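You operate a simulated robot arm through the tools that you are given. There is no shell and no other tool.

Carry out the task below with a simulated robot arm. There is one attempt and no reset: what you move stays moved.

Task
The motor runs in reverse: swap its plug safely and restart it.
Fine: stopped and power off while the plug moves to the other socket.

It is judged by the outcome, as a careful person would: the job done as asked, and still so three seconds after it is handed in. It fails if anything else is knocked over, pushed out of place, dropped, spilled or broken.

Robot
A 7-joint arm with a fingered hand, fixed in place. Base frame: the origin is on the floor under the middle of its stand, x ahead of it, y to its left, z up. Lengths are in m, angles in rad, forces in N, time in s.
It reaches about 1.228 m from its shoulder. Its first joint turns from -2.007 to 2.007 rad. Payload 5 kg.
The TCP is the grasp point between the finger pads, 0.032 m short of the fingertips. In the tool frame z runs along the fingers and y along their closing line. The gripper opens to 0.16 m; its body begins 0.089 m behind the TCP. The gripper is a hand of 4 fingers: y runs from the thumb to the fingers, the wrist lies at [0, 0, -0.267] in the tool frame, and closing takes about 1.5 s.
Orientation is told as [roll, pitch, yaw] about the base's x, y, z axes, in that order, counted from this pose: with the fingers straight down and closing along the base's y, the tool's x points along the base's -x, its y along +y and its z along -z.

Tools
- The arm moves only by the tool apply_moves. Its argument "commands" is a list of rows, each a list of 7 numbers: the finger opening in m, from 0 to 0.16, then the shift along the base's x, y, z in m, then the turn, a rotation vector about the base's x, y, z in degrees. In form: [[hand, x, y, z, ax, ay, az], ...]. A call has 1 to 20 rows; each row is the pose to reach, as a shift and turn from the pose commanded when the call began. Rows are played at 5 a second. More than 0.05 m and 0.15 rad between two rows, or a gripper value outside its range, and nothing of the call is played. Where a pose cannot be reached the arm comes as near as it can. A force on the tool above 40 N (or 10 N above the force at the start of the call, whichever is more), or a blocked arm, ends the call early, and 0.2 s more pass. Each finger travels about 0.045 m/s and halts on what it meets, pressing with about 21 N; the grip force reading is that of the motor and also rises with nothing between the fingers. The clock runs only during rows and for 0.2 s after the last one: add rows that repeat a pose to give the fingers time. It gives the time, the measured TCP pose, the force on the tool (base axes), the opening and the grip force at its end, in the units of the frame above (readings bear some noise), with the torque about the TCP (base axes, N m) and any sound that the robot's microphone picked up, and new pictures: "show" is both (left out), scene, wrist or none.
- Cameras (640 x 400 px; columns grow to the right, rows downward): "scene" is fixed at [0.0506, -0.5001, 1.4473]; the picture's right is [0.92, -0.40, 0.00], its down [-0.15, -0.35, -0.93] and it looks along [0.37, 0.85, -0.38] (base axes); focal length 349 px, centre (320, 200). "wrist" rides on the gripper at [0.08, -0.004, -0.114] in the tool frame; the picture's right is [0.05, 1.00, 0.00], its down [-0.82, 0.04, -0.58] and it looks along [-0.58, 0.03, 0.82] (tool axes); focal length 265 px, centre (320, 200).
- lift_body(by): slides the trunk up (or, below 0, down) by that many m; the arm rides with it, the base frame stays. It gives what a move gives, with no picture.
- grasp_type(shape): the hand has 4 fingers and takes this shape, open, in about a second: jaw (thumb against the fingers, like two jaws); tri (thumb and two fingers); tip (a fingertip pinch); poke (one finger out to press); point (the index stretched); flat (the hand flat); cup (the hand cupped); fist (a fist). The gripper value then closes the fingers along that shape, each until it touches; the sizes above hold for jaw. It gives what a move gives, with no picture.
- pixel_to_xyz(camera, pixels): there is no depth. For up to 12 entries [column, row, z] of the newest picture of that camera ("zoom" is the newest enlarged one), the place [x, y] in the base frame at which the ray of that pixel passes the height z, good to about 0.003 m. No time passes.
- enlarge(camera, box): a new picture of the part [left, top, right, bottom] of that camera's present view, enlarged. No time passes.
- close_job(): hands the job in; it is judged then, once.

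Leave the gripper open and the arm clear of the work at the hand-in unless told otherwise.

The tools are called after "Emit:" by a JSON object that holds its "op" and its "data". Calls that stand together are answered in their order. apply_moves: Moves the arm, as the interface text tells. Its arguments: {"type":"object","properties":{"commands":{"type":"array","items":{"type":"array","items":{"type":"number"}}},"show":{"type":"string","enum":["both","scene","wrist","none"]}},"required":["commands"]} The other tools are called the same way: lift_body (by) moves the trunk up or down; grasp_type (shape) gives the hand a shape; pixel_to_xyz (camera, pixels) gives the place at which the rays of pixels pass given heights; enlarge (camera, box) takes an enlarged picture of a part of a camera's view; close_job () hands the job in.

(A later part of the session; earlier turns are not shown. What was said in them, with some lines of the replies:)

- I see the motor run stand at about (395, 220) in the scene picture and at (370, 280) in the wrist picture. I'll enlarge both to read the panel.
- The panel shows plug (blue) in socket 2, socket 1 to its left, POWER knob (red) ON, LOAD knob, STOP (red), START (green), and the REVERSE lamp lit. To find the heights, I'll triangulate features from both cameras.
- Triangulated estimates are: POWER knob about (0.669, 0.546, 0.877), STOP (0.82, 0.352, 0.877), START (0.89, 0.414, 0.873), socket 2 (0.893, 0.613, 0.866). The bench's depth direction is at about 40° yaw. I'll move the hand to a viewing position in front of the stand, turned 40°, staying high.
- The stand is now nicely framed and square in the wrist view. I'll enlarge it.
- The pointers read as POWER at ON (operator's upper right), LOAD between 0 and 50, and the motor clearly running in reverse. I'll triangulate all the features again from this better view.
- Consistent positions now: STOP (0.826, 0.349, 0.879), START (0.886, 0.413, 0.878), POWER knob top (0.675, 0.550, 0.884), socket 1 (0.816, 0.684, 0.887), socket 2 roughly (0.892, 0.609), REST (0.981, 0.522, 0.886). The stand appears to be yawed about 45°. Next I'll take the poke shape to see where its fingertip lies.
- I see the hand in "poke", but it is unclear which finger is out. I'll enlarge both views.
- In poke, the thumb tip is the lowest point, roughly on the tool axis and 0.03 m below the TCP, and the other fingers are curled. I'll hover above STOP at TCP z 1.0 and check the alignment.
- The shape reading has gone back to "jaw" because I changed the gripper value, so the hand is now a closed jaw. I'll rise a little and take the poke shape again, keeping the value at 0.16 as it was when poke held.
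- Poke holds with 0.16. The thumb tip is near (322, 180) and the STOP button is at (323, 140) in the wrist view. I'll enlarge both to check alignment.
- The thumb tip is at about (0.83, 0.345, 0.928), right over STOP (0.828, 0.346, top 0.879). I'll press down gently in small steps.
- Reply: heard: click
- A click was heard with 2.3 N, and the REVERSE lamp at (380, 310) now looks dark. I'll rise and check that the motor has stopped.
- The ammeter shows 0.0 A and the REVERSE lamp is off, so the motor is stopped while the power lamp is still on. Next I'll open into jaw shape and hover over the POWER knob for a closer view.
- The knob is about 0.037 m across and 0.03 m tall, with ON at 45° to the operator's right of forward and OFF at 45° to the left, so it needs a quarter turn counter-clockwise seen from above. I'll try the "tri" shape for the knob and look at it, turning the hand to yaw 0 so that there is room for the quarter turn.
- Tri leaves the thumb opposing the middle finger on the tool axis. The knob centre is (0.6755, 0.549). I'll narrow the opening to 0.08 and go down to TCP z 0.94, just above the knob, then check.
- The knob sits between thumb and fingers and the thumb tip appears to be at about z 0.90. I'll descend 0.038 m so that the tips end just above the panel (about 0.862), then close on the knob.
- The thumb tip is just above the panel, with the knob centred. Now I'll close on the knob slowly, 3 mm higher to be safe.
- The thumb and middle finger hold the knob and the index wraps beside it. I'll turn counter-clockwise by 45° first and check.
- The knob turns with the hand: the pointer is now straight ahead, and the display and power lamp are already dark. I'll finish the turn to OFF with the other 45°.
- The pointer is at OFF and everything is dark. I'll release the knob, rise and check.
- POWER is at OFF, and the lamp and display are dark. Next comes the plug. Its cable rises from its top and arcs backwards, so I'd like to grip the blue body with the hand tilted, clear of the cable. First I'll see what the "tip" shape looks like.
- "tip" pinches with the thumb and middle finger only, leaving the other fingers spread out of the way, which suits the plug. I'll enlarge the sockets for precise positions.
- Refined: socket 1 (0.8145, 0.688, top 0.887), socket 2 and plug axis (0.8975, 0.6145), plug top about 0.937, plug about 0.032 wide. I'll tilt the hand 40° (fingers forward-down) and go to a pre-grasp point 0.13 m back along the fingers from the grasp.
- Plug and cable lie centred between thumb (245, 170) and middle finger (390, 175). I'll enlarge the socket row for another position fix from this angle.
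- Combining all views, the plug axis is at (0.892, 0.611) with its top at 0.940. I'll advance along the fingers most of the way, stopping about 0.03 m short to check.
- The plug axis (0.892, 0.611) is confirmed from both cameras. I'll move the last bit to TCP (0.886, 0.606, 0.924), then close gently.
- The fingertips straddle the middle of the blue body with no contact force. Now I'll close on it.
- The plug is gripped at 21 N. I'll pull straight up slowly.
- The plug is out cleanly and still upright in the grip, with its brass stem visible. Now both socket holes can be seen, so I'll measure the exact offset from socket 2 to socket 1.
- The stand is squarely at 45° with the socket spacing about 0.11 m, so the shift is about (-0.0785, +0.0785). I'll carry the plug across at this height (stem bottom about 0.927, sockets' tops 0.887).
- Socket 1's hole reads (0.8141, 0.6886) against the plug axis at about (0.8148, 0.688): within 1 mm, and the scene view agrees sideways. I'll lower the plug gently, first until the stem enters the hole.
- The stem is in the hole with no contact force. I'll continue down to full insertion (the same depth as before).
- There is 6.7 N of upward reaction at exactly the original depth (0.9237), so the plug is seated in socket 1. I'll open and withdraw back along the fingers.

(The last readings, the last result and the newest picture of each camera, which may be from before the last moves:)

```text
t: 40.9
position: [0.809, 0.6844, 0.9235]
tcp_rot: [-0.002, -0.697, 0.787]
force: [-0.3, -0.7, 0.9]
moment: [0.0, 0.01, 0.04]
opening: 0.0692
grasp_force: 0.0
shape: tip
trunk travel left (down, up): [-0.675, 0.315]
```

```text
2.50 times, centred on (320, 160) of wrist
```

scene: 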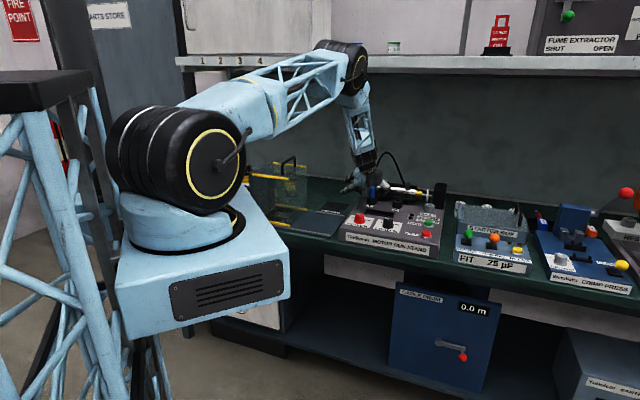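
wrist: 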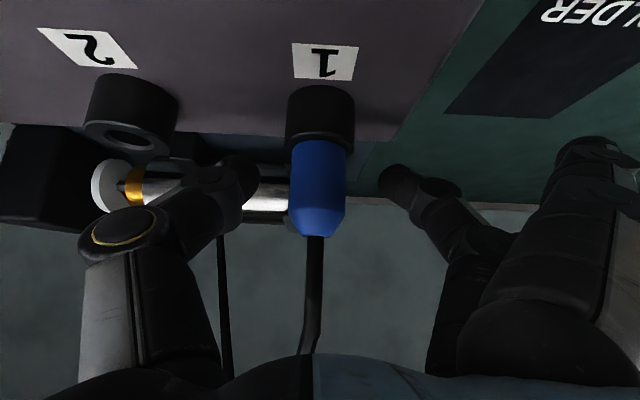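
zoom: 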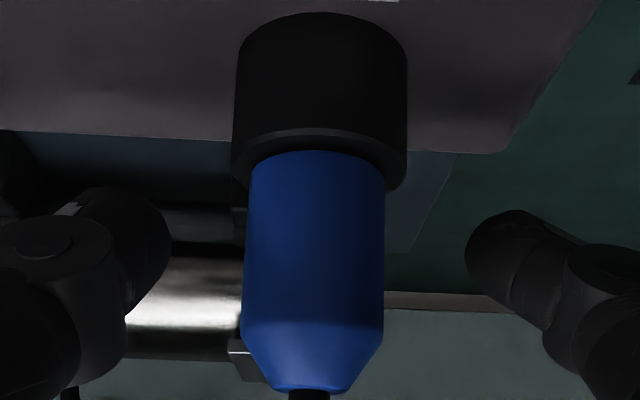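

The fingers are clear on both sides. I'll withdraw backwards along the fingers.

Emit:
{"op": "apply_moves", "data": {"commands": [[0.07, -0.0091, -0.0091, 0.0153, 0, 0, 0], [0.07, -0.0205, -0.0205, 0.0345, 0, 0, 0], [0.07, -0.0364, -0.0364, 0.0613, 0, 0, 0], [0.07, -0.055, -0.055, 0.0919, 0, 0, 0], [0.07, -0.075, -0.075, 0.115, 0, 0, 0], [0.07, -0.1, -0.1, 0.13, 0, 0, 0], [0.07, -0.12, -0.12, 0.14, 0, 0, 0], [0.07, -0.12, -0.12, 0.14, 0, 0, 0]], "show": "both"}}

Emit:
{"op": "enlarge", "data": {"camera": "scene", "box": [340, 150, 450, 240]}}

```text
t: 42.7
position: [0.6882, 0.5623, 1.0629]
tcp_rot: [0.0, -0.696, 0.785]
force: [0.3, 0.0, 0.1]
moment: [-0.01, -0.01, 0.01]
opening: 0.0692
grasp_force: 0.0
shape: tip
trunk travel left (down, up): [-0.675, 0.315]
```

scene: 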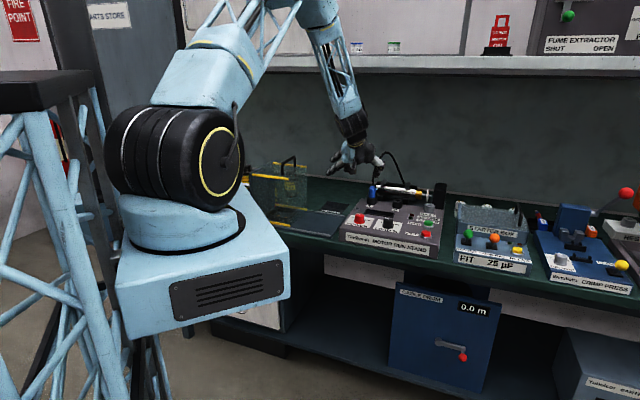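
wrist: 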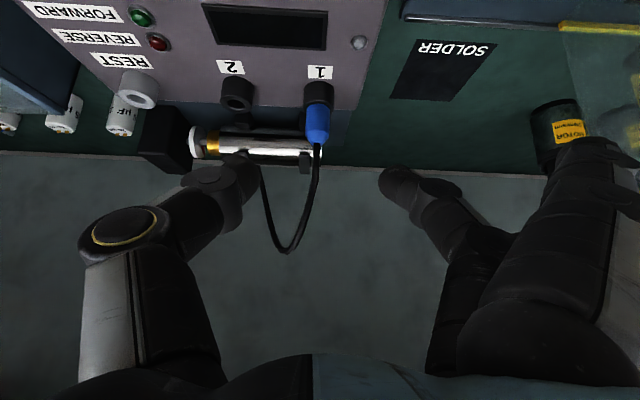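

```text
4.44 times, centred on (395, 195) of scene
```

zoom: 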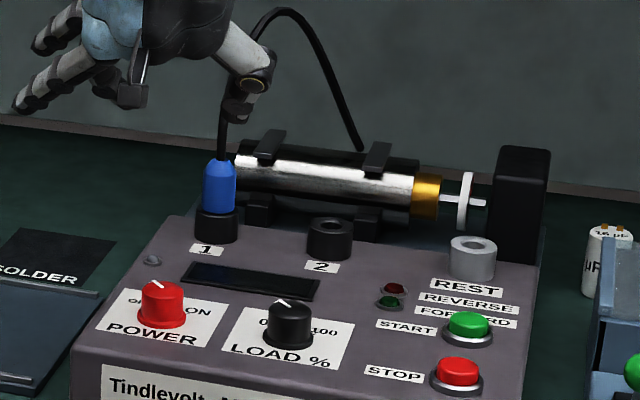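

The plug stands upright in socket 1 and the cable is free. Now I'll level the hand, take the tri shape and turn to yaw 90° above the POWER knob.

Emit:
{"op": "apply_moves", "data": {"commands": [[0.07, -0.002, -0.002, 0, -5, 5, 0], [0.07, -0.005, -0.005, 0, -10, 10, 0], [0.07, -0.008, -0.008, 0, -15, 15, 0], [0.07, -0.011, -0.011, 0, -20, 20, 0], [0.07, -0.013, -0.013, 0, -25, 25, 0], [0.07, -0.013, -0.013, 0, -28.28, 28.28, 0], [0.07, -0.013, -0.013, 0, -28.28, 28.28, 0]], "show": "none"}}

Emit:
{"op": "grasp_type", "data": {"shape": "tri"}}

Emit:
{"op": "apply_moves", "data": {"commands": [[0.1, 0, 0, 0, 0, 0, 7.5], [0.1, 0, 0, 0, 0, 0, 15], [0.09, 0, 0, 0, 0, 0, 22.5], [0.09, 0, 0, 0, 0, 0, 30], [0.09, 0, 0, -0.01, 0, 0, 37.5], [0.09, 0, 0, -0.02, 0, 0, 45], [0.09, 0, 0, -0.03, 0, 0, 45], [0.09, 0, 0, -0.03, 0, 0, 45]], "show": "both"}}

Emit:
{"op": "enlarge", "data": {"camera": "wrist", "box": [200, 50, 440, 220]}}

```text
t: 44.3
position: [0.6749, 0.5483, 1.0619]
tcp_rot: [-0.002, 0.002, 0.785]
force: [0.0, -0.9, -0.8]
moment: [-0.03, 0.03, -0.01]
opening: 0.0698
grasp_force: 0.1
shape: tip
trunk travel left (down, up): [-0.675, 0.315]
```

```text
t: 45.2
position: [0.6765, 0.5496, 1.0617]
tcp_rot: [-0.001, -0.002, 0.786]
force: [-0.5, -0.7, -0.3]
moment: [-0.04, 0.02, -0.01]
opening: 0.16
grasp_force: 0.1
shape: tri
trunk travel left (down, up): [-0.675, 0.315]
```

```text
t: 47.0
position: [0.6758, 0.5504, 1.0317]
tcp_rot: [0.001, 0.0, 1.571]
force: [0.8, -0.1, 0.2]
moment: [0.01, 0.0, -0.01]
opening: 0.0907
grasp_force: 0.0
shape: tri
trunk travel left (down, up): [-0.675, 0.315]
```

scene: 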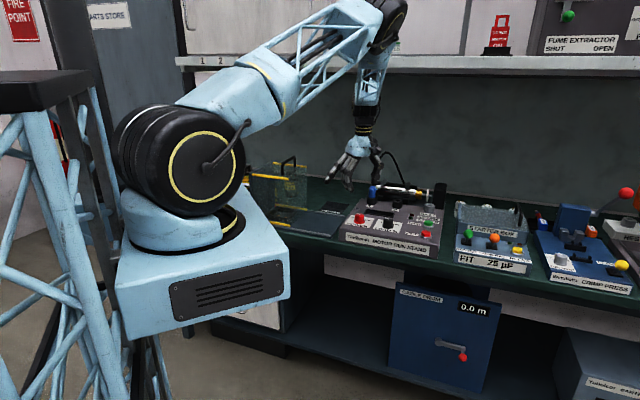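
wrist: 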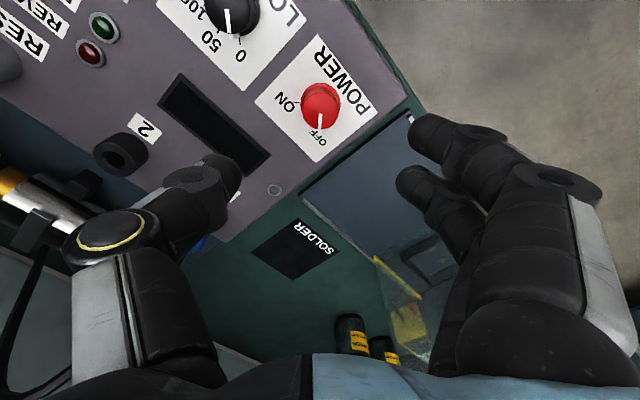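

```text
2.35 times, centred on (320, 135) of wrist
```

zoom: 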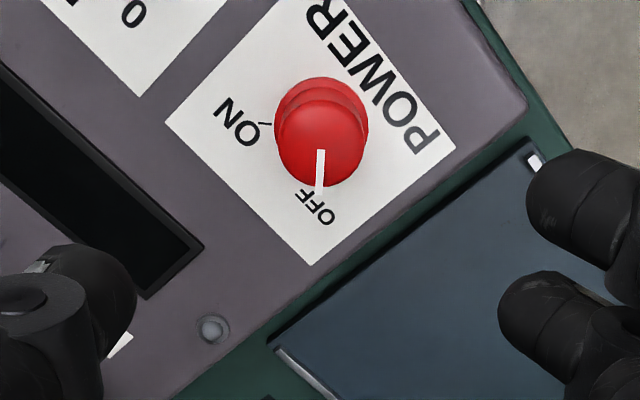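

The pointer is at OFF and the knob is centred again. I'll descend to TCP z 0.901 with opening 0.08.

Emit:
{"op": "apply_moves", "data": {"commands": [[0.08, 0, -0.001, -0.03, 0, 0, 0], [0.08, 0, -0.001, -0.06, 0, 0, 0], [0.08, 0, -0.001, -0.09, 0, 0, 0], [0.08, 0, -0.001, -0.11, 0, 0, 0], [0.08, 0, -0.001, -0.122, 0, 0, 0], [0.08, 0, -0.001, -0.13, 0, 0, 0], [0.08, 0, -0.001, -0.13, 0, 0, 0]], "show": "both"}}

Emit:
{"op": "enlarge", "data": {"camera": "wrist", "box": [200, 90, 440, 260]}}

Emit:
{"op": "enlarge", "data": {"camera": "scene", "box": [320, 155, 430, 245]}}

```text
t: 48.6
position: [0.6769, 0.5504, 0.902]
tcp_rot: [-0.001, 0.0, 1.57]
force: [0.0, -0.2, 0.4]
moment: [-0.01, -0.02, 0.04]
opening: 0.081
grasp_force: 0.0
shape: tri
trunk travel left (down, up): [-0.675, 0.315]
```

scene: 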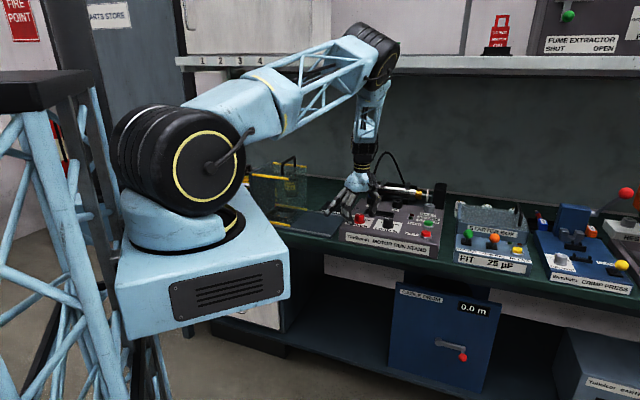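
wrist: 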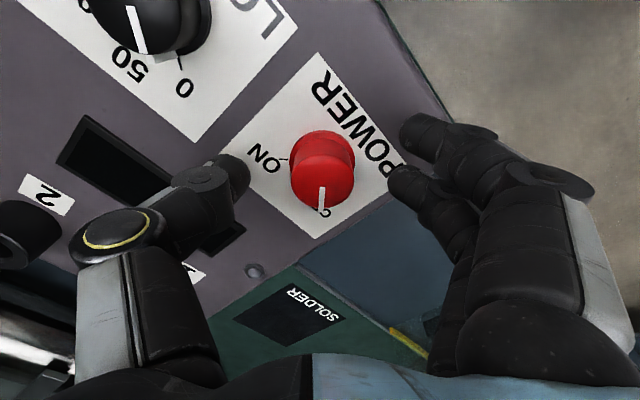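

```text
2.35 times, centred on (320, 175) of wrist
```

zoom: 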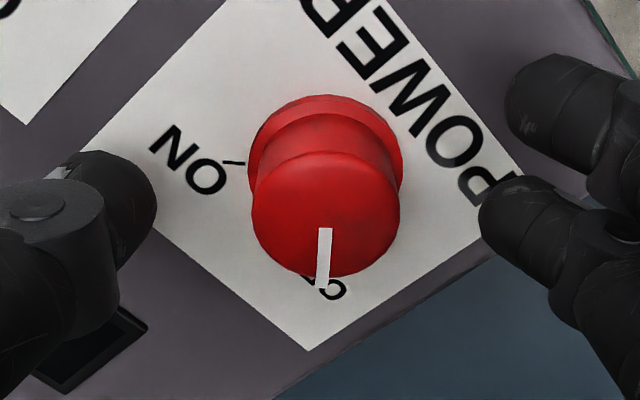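

```text
4.44 times, centred on (375, 200) of scene
```

zoom: 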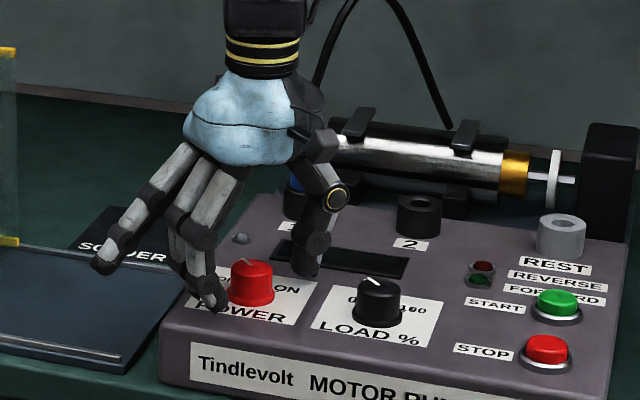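

The hand is in place around the knob. I'll close on it.

Emit:
{"op": "apply_moves", "data": {"commands": [[0.07, -0.001, -0.001, 0, 0, 0, 0], [0.06, -0.001, -0.001, 0, 0, 0, 0], [0.05, -0.001, -0.001, 0, 0, 0, 0], [0.04, -0.001, -0.001, 0, 0, 0, 0], [0.03, -0.001, -0.001, 0, 0, 0, 0], [0.02, -0.001, -0.001, 0, 0, 0, 0], [0.02, -0.001, -0.001, 0, 0, 0, 0], [0.02, -0.001, -0.001, 0, 0, 0, 0]], "show": "wrist"}}

Emit:
{"op": "enlarge", "data": {"camera": "wrist", "box": [200, 90, 440, 260]}}

```text
t: 50.4
position: [0.6762, 0.5468, 0.9009]
tcp_rot: [0.001, 0.0, 1.569]
force: [5.0, 2.0, -2.9]
moment: [0.04, -0.04, -0.01]
opening: 0.0182
grasp_force: 20.7
shape: tri
trunk travel left (down, up): [-0.675, 0.315]
```

wrist: 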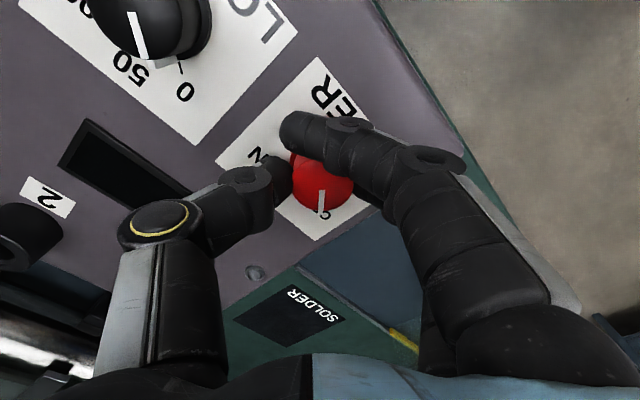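

```text
2.35 times, centred on (320, 175) of wrist
```

zoom: 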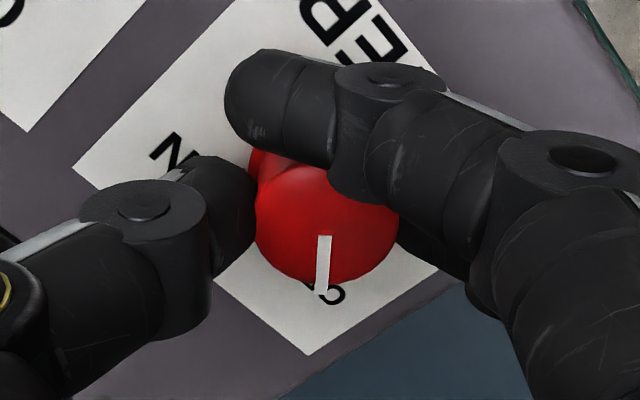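

The grip is good. I'll turn the knob clockwise by 90° back to ON.

Emit:
{"op": "apply_moves", "data": {"commands": [[0.02, 0, 0, 0, 0, 0, -7.5], [0.02, 0, 0, 0, 0, 0, -15], [0.02, 0, 0, 0, 0, 0, -22.5], [0.02, 0, 0, 0, 0, 0, -30], [0.02, 0, 0, 0, 0, 0, -37.5], [0.02, 0, 0, 0, 0, 0, -45], [0.02, 0, 0, 0, 0, 0, -52.5], [0.02, 0, 0, 0, 0, 0, -60], [0.02, 0, 0, 0, 0, 0, -67.5], [0.02, 0, 0, 0, 0, 0, -75], [0.02, 0, 0, 0, 0, 0, -82.5], [0.02, 0, 0, 0, 0, 0, -90], [0.02, 0, 0, 0, 0, 0, -90]], "show": "both"}}

Emit:
{"op": "enlarge", "data": {"camera": "wrist", "box": [200, 90, 440, 260]}}

Emit:
{"op": "enlarge", "data": {"camera": "scene", "box": [320, 155, 430, 245]}}

```text
t: 53.2
position: [0.6746, 0.5483, 0.9011]
tcp_rot: [0.0, 0.0, -0.002]
force: [5.5, -10.3, -0.7]
moment: [-0.23, -0.12, 0.05]
opening: 0.0186
grasp_force: 20.9
shape: tri
trunk travel left (down, up): [-0.675, 0.315]
```

scene: 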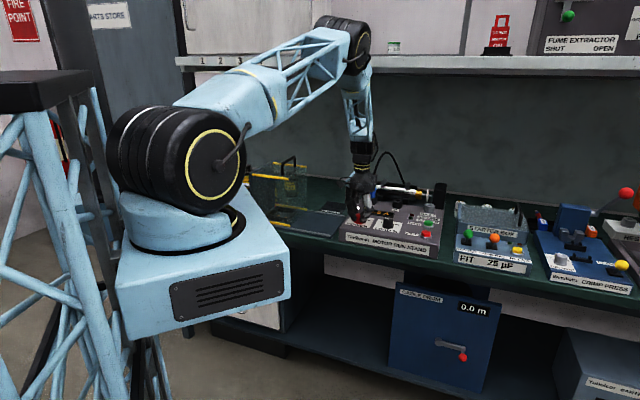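
wrist: 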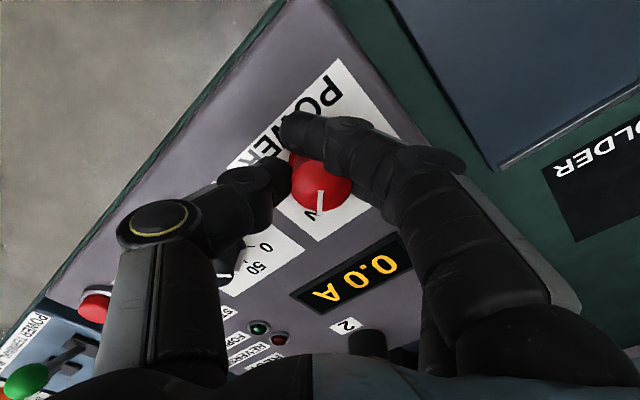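

```text
2.35 times, centred on (320, 175) of wrist
```

zoom: 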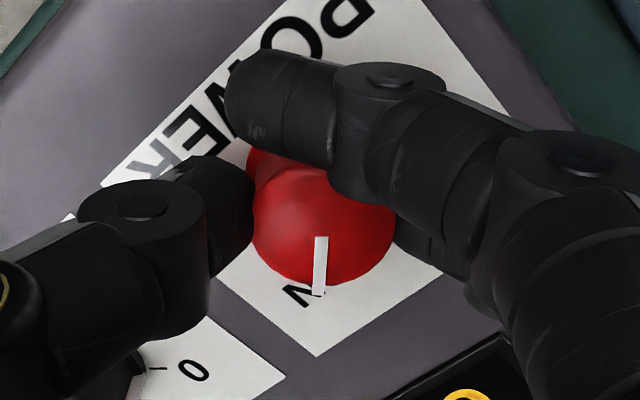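

```text
4.44 times, centred on (375, 200) of scene
```

zoom: 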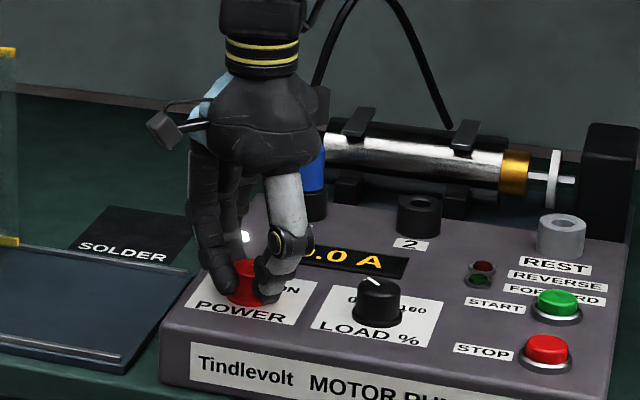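

POWER is ON: the display reads 0.0 A and the lamp is lit. I'll release, rise and turn back to yaw 45°.

Emit:
{"op": "apply_moves", "data": {"commands": [[0.04, 0, 0, 0, 0, 0, 0], [0.06, 0, 0, 0, 0, 0, 0], [0.08, 0, 0, 0, 0, 0, 0], [0.085, 0, 0, 0, 0, 0, 0], [0.085, 0, 0, 0, 0, 0, 0], [0.085, 0, 0, 0.04, 0, 0, 0], [0.085, 0, 0, 0.08, 0, 0, 0], [0.085, -0.01, -0.02, 0.12, 0, 0, 7.5], [0.085, -0.01, -0.05, 0.14, 0, 0, 15], [0.085, 0.0, -0.08, 0.15, 0, 0, 22.5], [0.085, 0.01, -0.11, 0.15, 0, 0, 30], [0.085, 0.03, -0.14, 0.15, 0, 0, 37.5], [0.085, 0.05, -0.16, 0.15, 0, 0, 45], [0.085, 0.05, -0.16, 0.15, 0, 0, 45]], "show": "both"}}

Emit:
{"op": "enlarge", "data": {"camera": "scene", "box": [330, 150, 460, 260]}}

Emit:
{"op": "grasp_type", "data": {"shape": "poke"}}

```text
t: 56.2
position: [0.7238, 0.3885, 1.0508]
tcp_rot: [0.0, 0.0, 0.789]
force: [-0.7, -0.1, 0.5]
moment: [0.02, -0.04, -0.02]
opening: 0.0842
grasp_force: 0.1
shape: tri
trunk travel left (down, up): [-0.675, 0.315]
```

scene: 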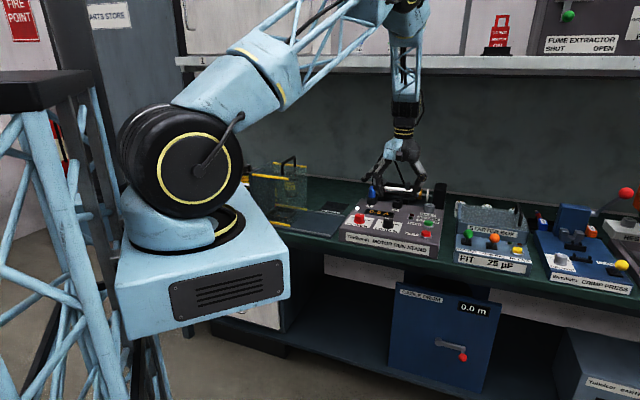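
wrist: 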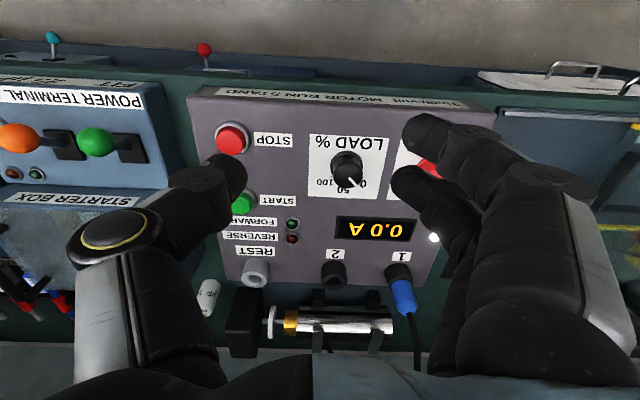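

```text
3.64 times, centred on (395, 205) of scene
```

zoom: 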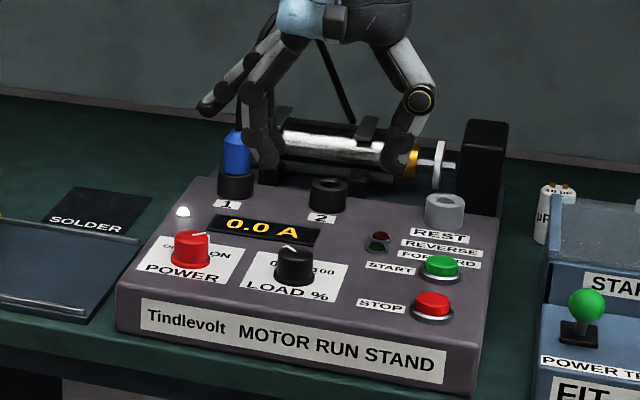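

```text
t: 57.1
position: [0.7253, 0.3882, 1.0513]
tcp_rot: [0.001, 0.0, 0.785]
force: [-0.2, -0.5, 0.1]
moment: [0.03, -0.02, 0.01]
opening: 0.0001
grasp_force: 0.1
shape: poke
trunk travel left (down, up): [-0.675, 0.315]
```

The power lamp is on, the ammeter reads 0.0 A, and the plug is in socket 1. Now I'll hover over START (0.888, 0.409) in poke shape.

Emit:
{"op": "apply_moves", "data": {"commands": [[0.16, 0.035, 0.004, -0.005, 0, 0, 0], [0.16, 0.07, 0.009, -0.01, 0, 0, 0], [0.16, 0.105, 0.013, -0.02, 0, 0, 0], [0.16, 0.135, 0.017, -0.04, 0, 0, 0], [0.16, 0.163, 0.02, -0.06, 0, 0, 0], [0.16, 0.163, 0.02, -0.088, 0, 0, 0], [0.16, 0.163, 0.02, -0.088, 0, 0, 0]], "show": "both"}}

Emit:
{"op": "enlarge", "data": {"camera": "scene", "box": [370, 150, 480, 250]}}

Emit:
{"op": "enlarge", "data": {"camera": "wrist", "box": [200, 60, 440, 230]}}

```text
t: 58.7
position: [0.8878, 0.4088, 0.9647]
tcp_rot: [-0.001, -0.001, 0.785]
force: [0.4, 0.4, 0.9]
moment: [-0.02, 0.0, 0.03]
opening: 0.0001
grasp_force: 0.1
shape: poke
trunk travel left (down, up): [-0.675, 0.315]
```

scene: 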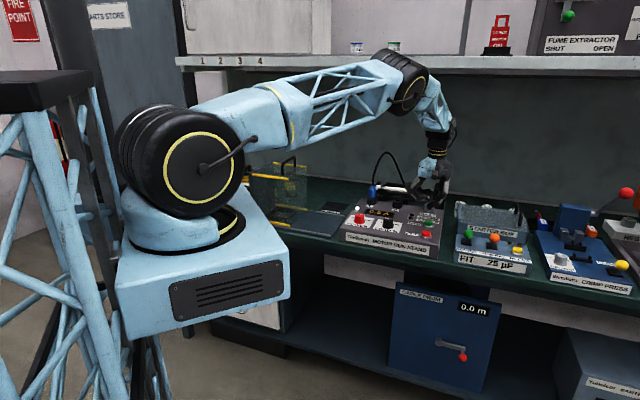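
wrist: 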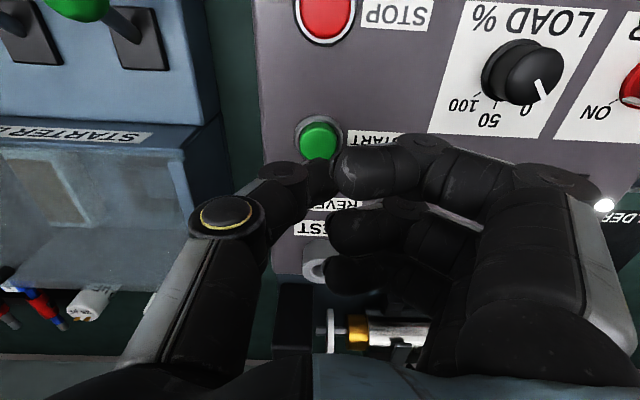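

```text
4.00 times, centred on (425, 200) of scene
```

zoom: 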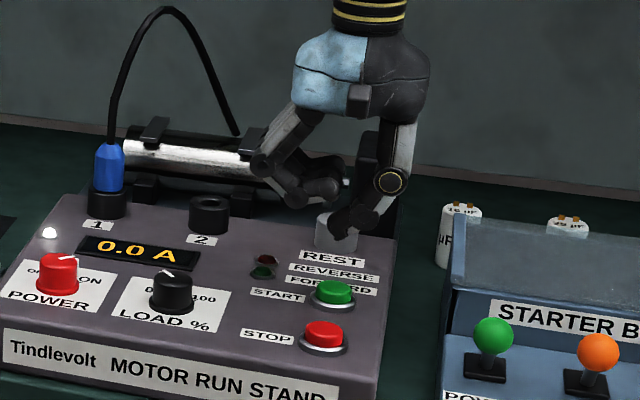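

```text
2.35 times, centred on (320, 145) of wrist
```

zoom: 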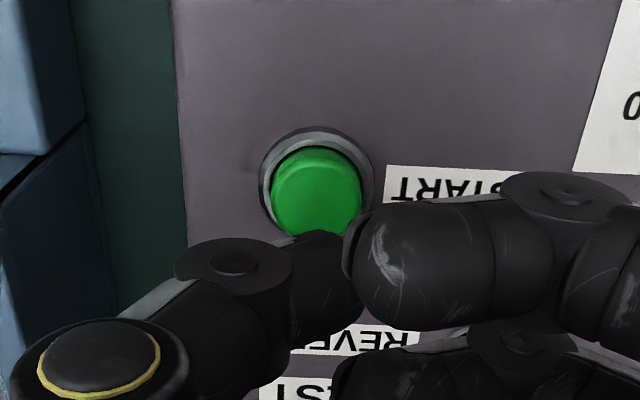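

Emit:
{"op": "pixel_to_xyz", "data": {"camera": "wrist", "pixels": [[318.3, 142.9, 0.875], [318.3, 142.9, 0.88]]}}

```text
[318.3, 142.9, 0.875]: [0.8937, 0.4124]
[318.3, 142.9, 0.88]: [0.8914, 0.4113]
```

START's cap is at about (0.8915, 0.411), so I'll shift 3 mm and press down, as I did for STOP.

Emit:
{"op": "apply_moves", "data": {"commands": [[0.16, 0.003, 0.002, -0.02, 0, 0, 0], [0.16, 0.003, 0.002, -0.04, 0, 0, 0], [0.16, 0.003, 0.002, -0.05, 0, 0, 0], [0.16, 0.003, 0.002, -0.056, 0, 0, 0], [0.16, 0.003, 0.002, -0.06, 0, 0, 0]], "show": "both"}}

Emit:
{"op": "enlarge", "data": {"camera": "scene", "box": [370, 150, 480, 250]}}

```text
t: 59.9
position: [0.8912, 0.4114, 0.9047]
tcp_rot: [-0.002, 0.0, 0.785]
force: [0.3, -0.9, 3.0]
moment: [-0.01, -0.01, 0.02]
opening: 0.0001
grasp_force: 0.0
shape: poke
trunk travel left (down, up): [-0.675, 0.315]
heard: click
```

scene: 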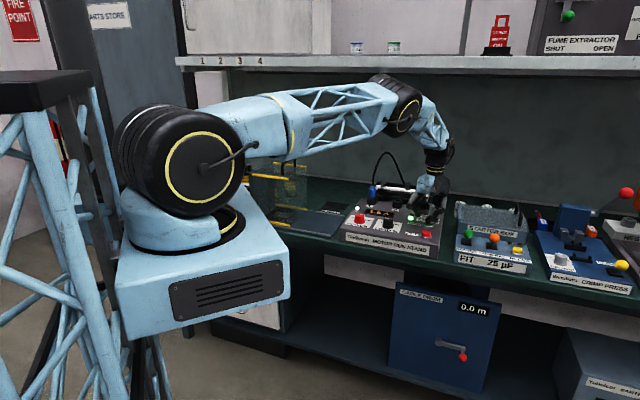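
wrist: 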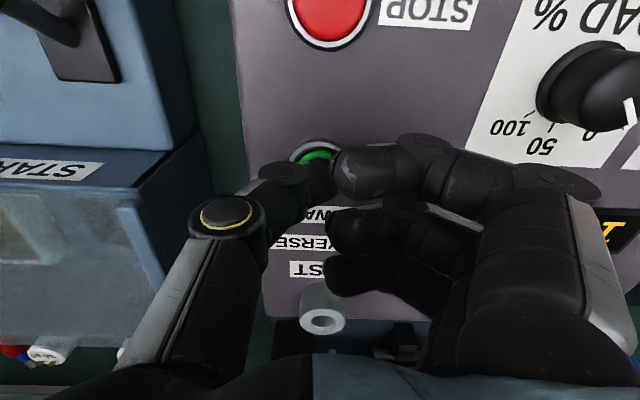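

```text
4.00 times, centred on (425, 200) of scene
```

zoom: 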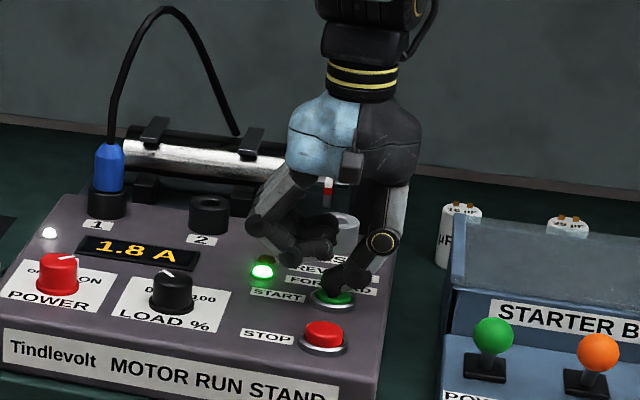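

The click was heard, the green FORWARD lamp is lit and the ammeter reads 1.8 A. I'll lift straight up, then back away to a clear position.

Emit:
{"op": "apply_moves", "data": {"commands": [[0.16, 0, 0, 0.02, 0, 0, 0], [0.16, 0, 0, 0.05, 0, 0, 0], [0.16, 0, 0, 0.09, 0, 0, 0], [0.16, -0.02, -0.02, 0.13, 0, 0, 0], [0.16, -0.05, -0.04, 0.16, 0, 0, 0], [0.16, -0.085, -0.055, 0.19, 0, 0, 0], [0.16, -0.12, -0.06, 0.22, 0, 0, 0], [0.16, -0.16, -0.06, 0.24, 0, 0, 0], [0.16, -0.2, -0.06, 0.24, 0, 0, 0], [0.16, -0.245, -0.06, 0.24, 0, 0, 0], [0.16, -0.245, -0.06, 0.24, 0, 0, 0]], "show": "none"}}

Emit:
{"op": "grasp_type", "data": {"shape": "jaw"}}

Emit:
{"op": "apply_moves", "data": {"commands": [[0.16, -0.03, 0, 0, 0, 0, 0], [0.16, -0.06, 0, 0, 0, 0, 0], [0.16, -0.06, 0, 0, 0, 0, 0]], "show": "both"}}

Emit:
{"op": "enlarge", "data": {"camera": "scene", "box": [330, 150, 460, 260]}}

Emit:
{"op": "enlarge", "data": {"camera": "wrist", "box": [190, 100, 450, 330]}}

```text
t: 62.3
position: [0.6453, 0.3509, 1.145]
tcp_rot: [0.0, -0.002, 0.785]
force: [0.1, 0.1, 0.7]
moment: [0.01, 0.03, -0.02]
opening: 0.0
grasp_force: 0.0
shape: poke
trunk travel left (down, up): [-0.675, 0.315]
```

```text
t: 63.2
position: [0.6448, 0.3507, 1.1454]
tcp_rot: [0.001, 0.0, 0.785]
force: [-0.6, -0.8, -0.6]
moment: [-0.02, 0.01, -0.01]
opening: 0.1598
grasp_force: 0.1
shape: jaw
trunk travel left (down, up): [-0.675, 0.315]
```

```text
t: 64.0
position: [0.5872, 0.3494, 1.1436]
tcp_rot: [0.0, 0.001, 0.785]
force: [0.4, -0.3, 0.6]
moment: [0.03, 0.01, -0.02]
opening: 0.16
grasp_force: 0.1
shape: jaw
trunk travel left (down, up): [-0.675, 0.315]
```

scene: 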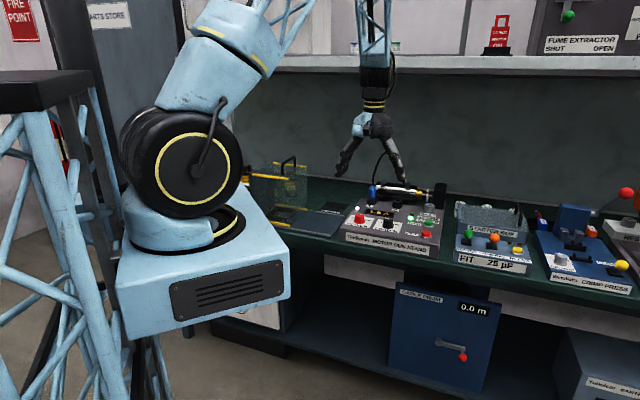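
wrist: 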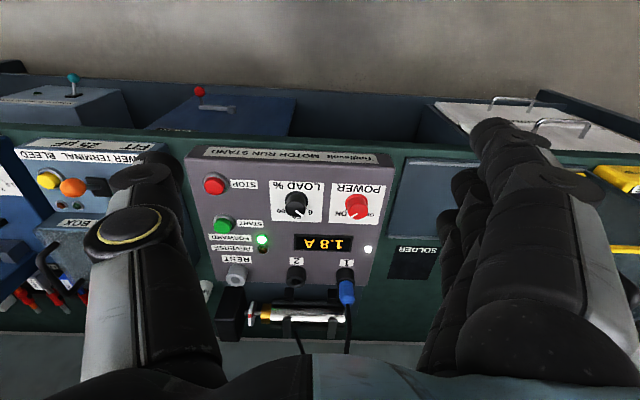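

```text
3.64 times, centred on (395, 205) of scene
```

zoom: 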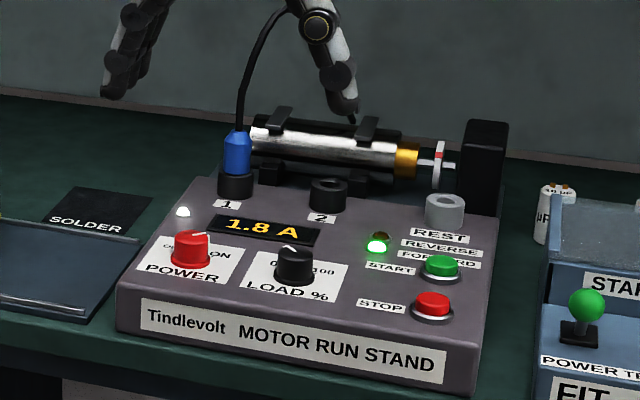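

```text
1.74 times, centred on (320, 215) of wrist
```

zoom: 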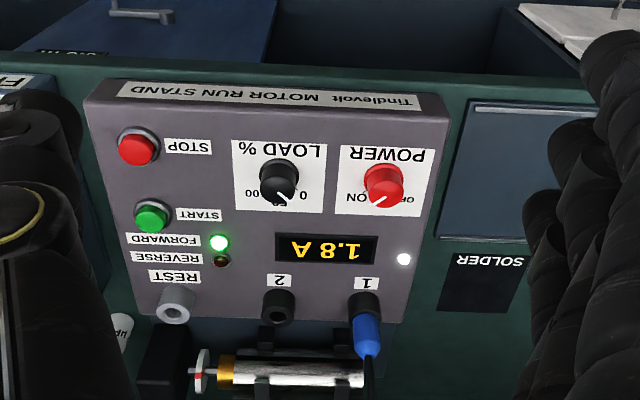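

The motor runs with FORWARD lit at 1.8 A. The plug is seated in socket 1, POWER is ON and LOAD hasn't changed. Nothing else has moved, the hand is open and the arm is clear, so I'll hand the job in.

Emit:
{"op": "close_job", "data": {}}

```text
The job is handed in.
```

The motor now runs forward. I moved its plug from socket 2 to socket 1 while the motor was stopped and the power was off, then restarted it.

1. **Stop:** I pressed STOP. It clicked, the ammeter fell to 0.0 A and the REVERSE lamp went out.
2. **Power off:** I turned the POWER knob to OFF, and the lamp and display went dark.
3. **Move the plug:** I pulled the plug straight up out of socket 2 and seated it in socket 1 at the same depth.
4. **Power on:** I turned POWER back to ON. The display read 0.0 A and the power lamp lit.
5. **Restart:** I pressed START. The FORWARD lamp lit and the ammeter read 1.8 A, the same as when it ran in reverse.

I left the LOAD knob as it was, and I saw nothing else moved in the last pictures. The hand is open and the arm is clear of the stand.
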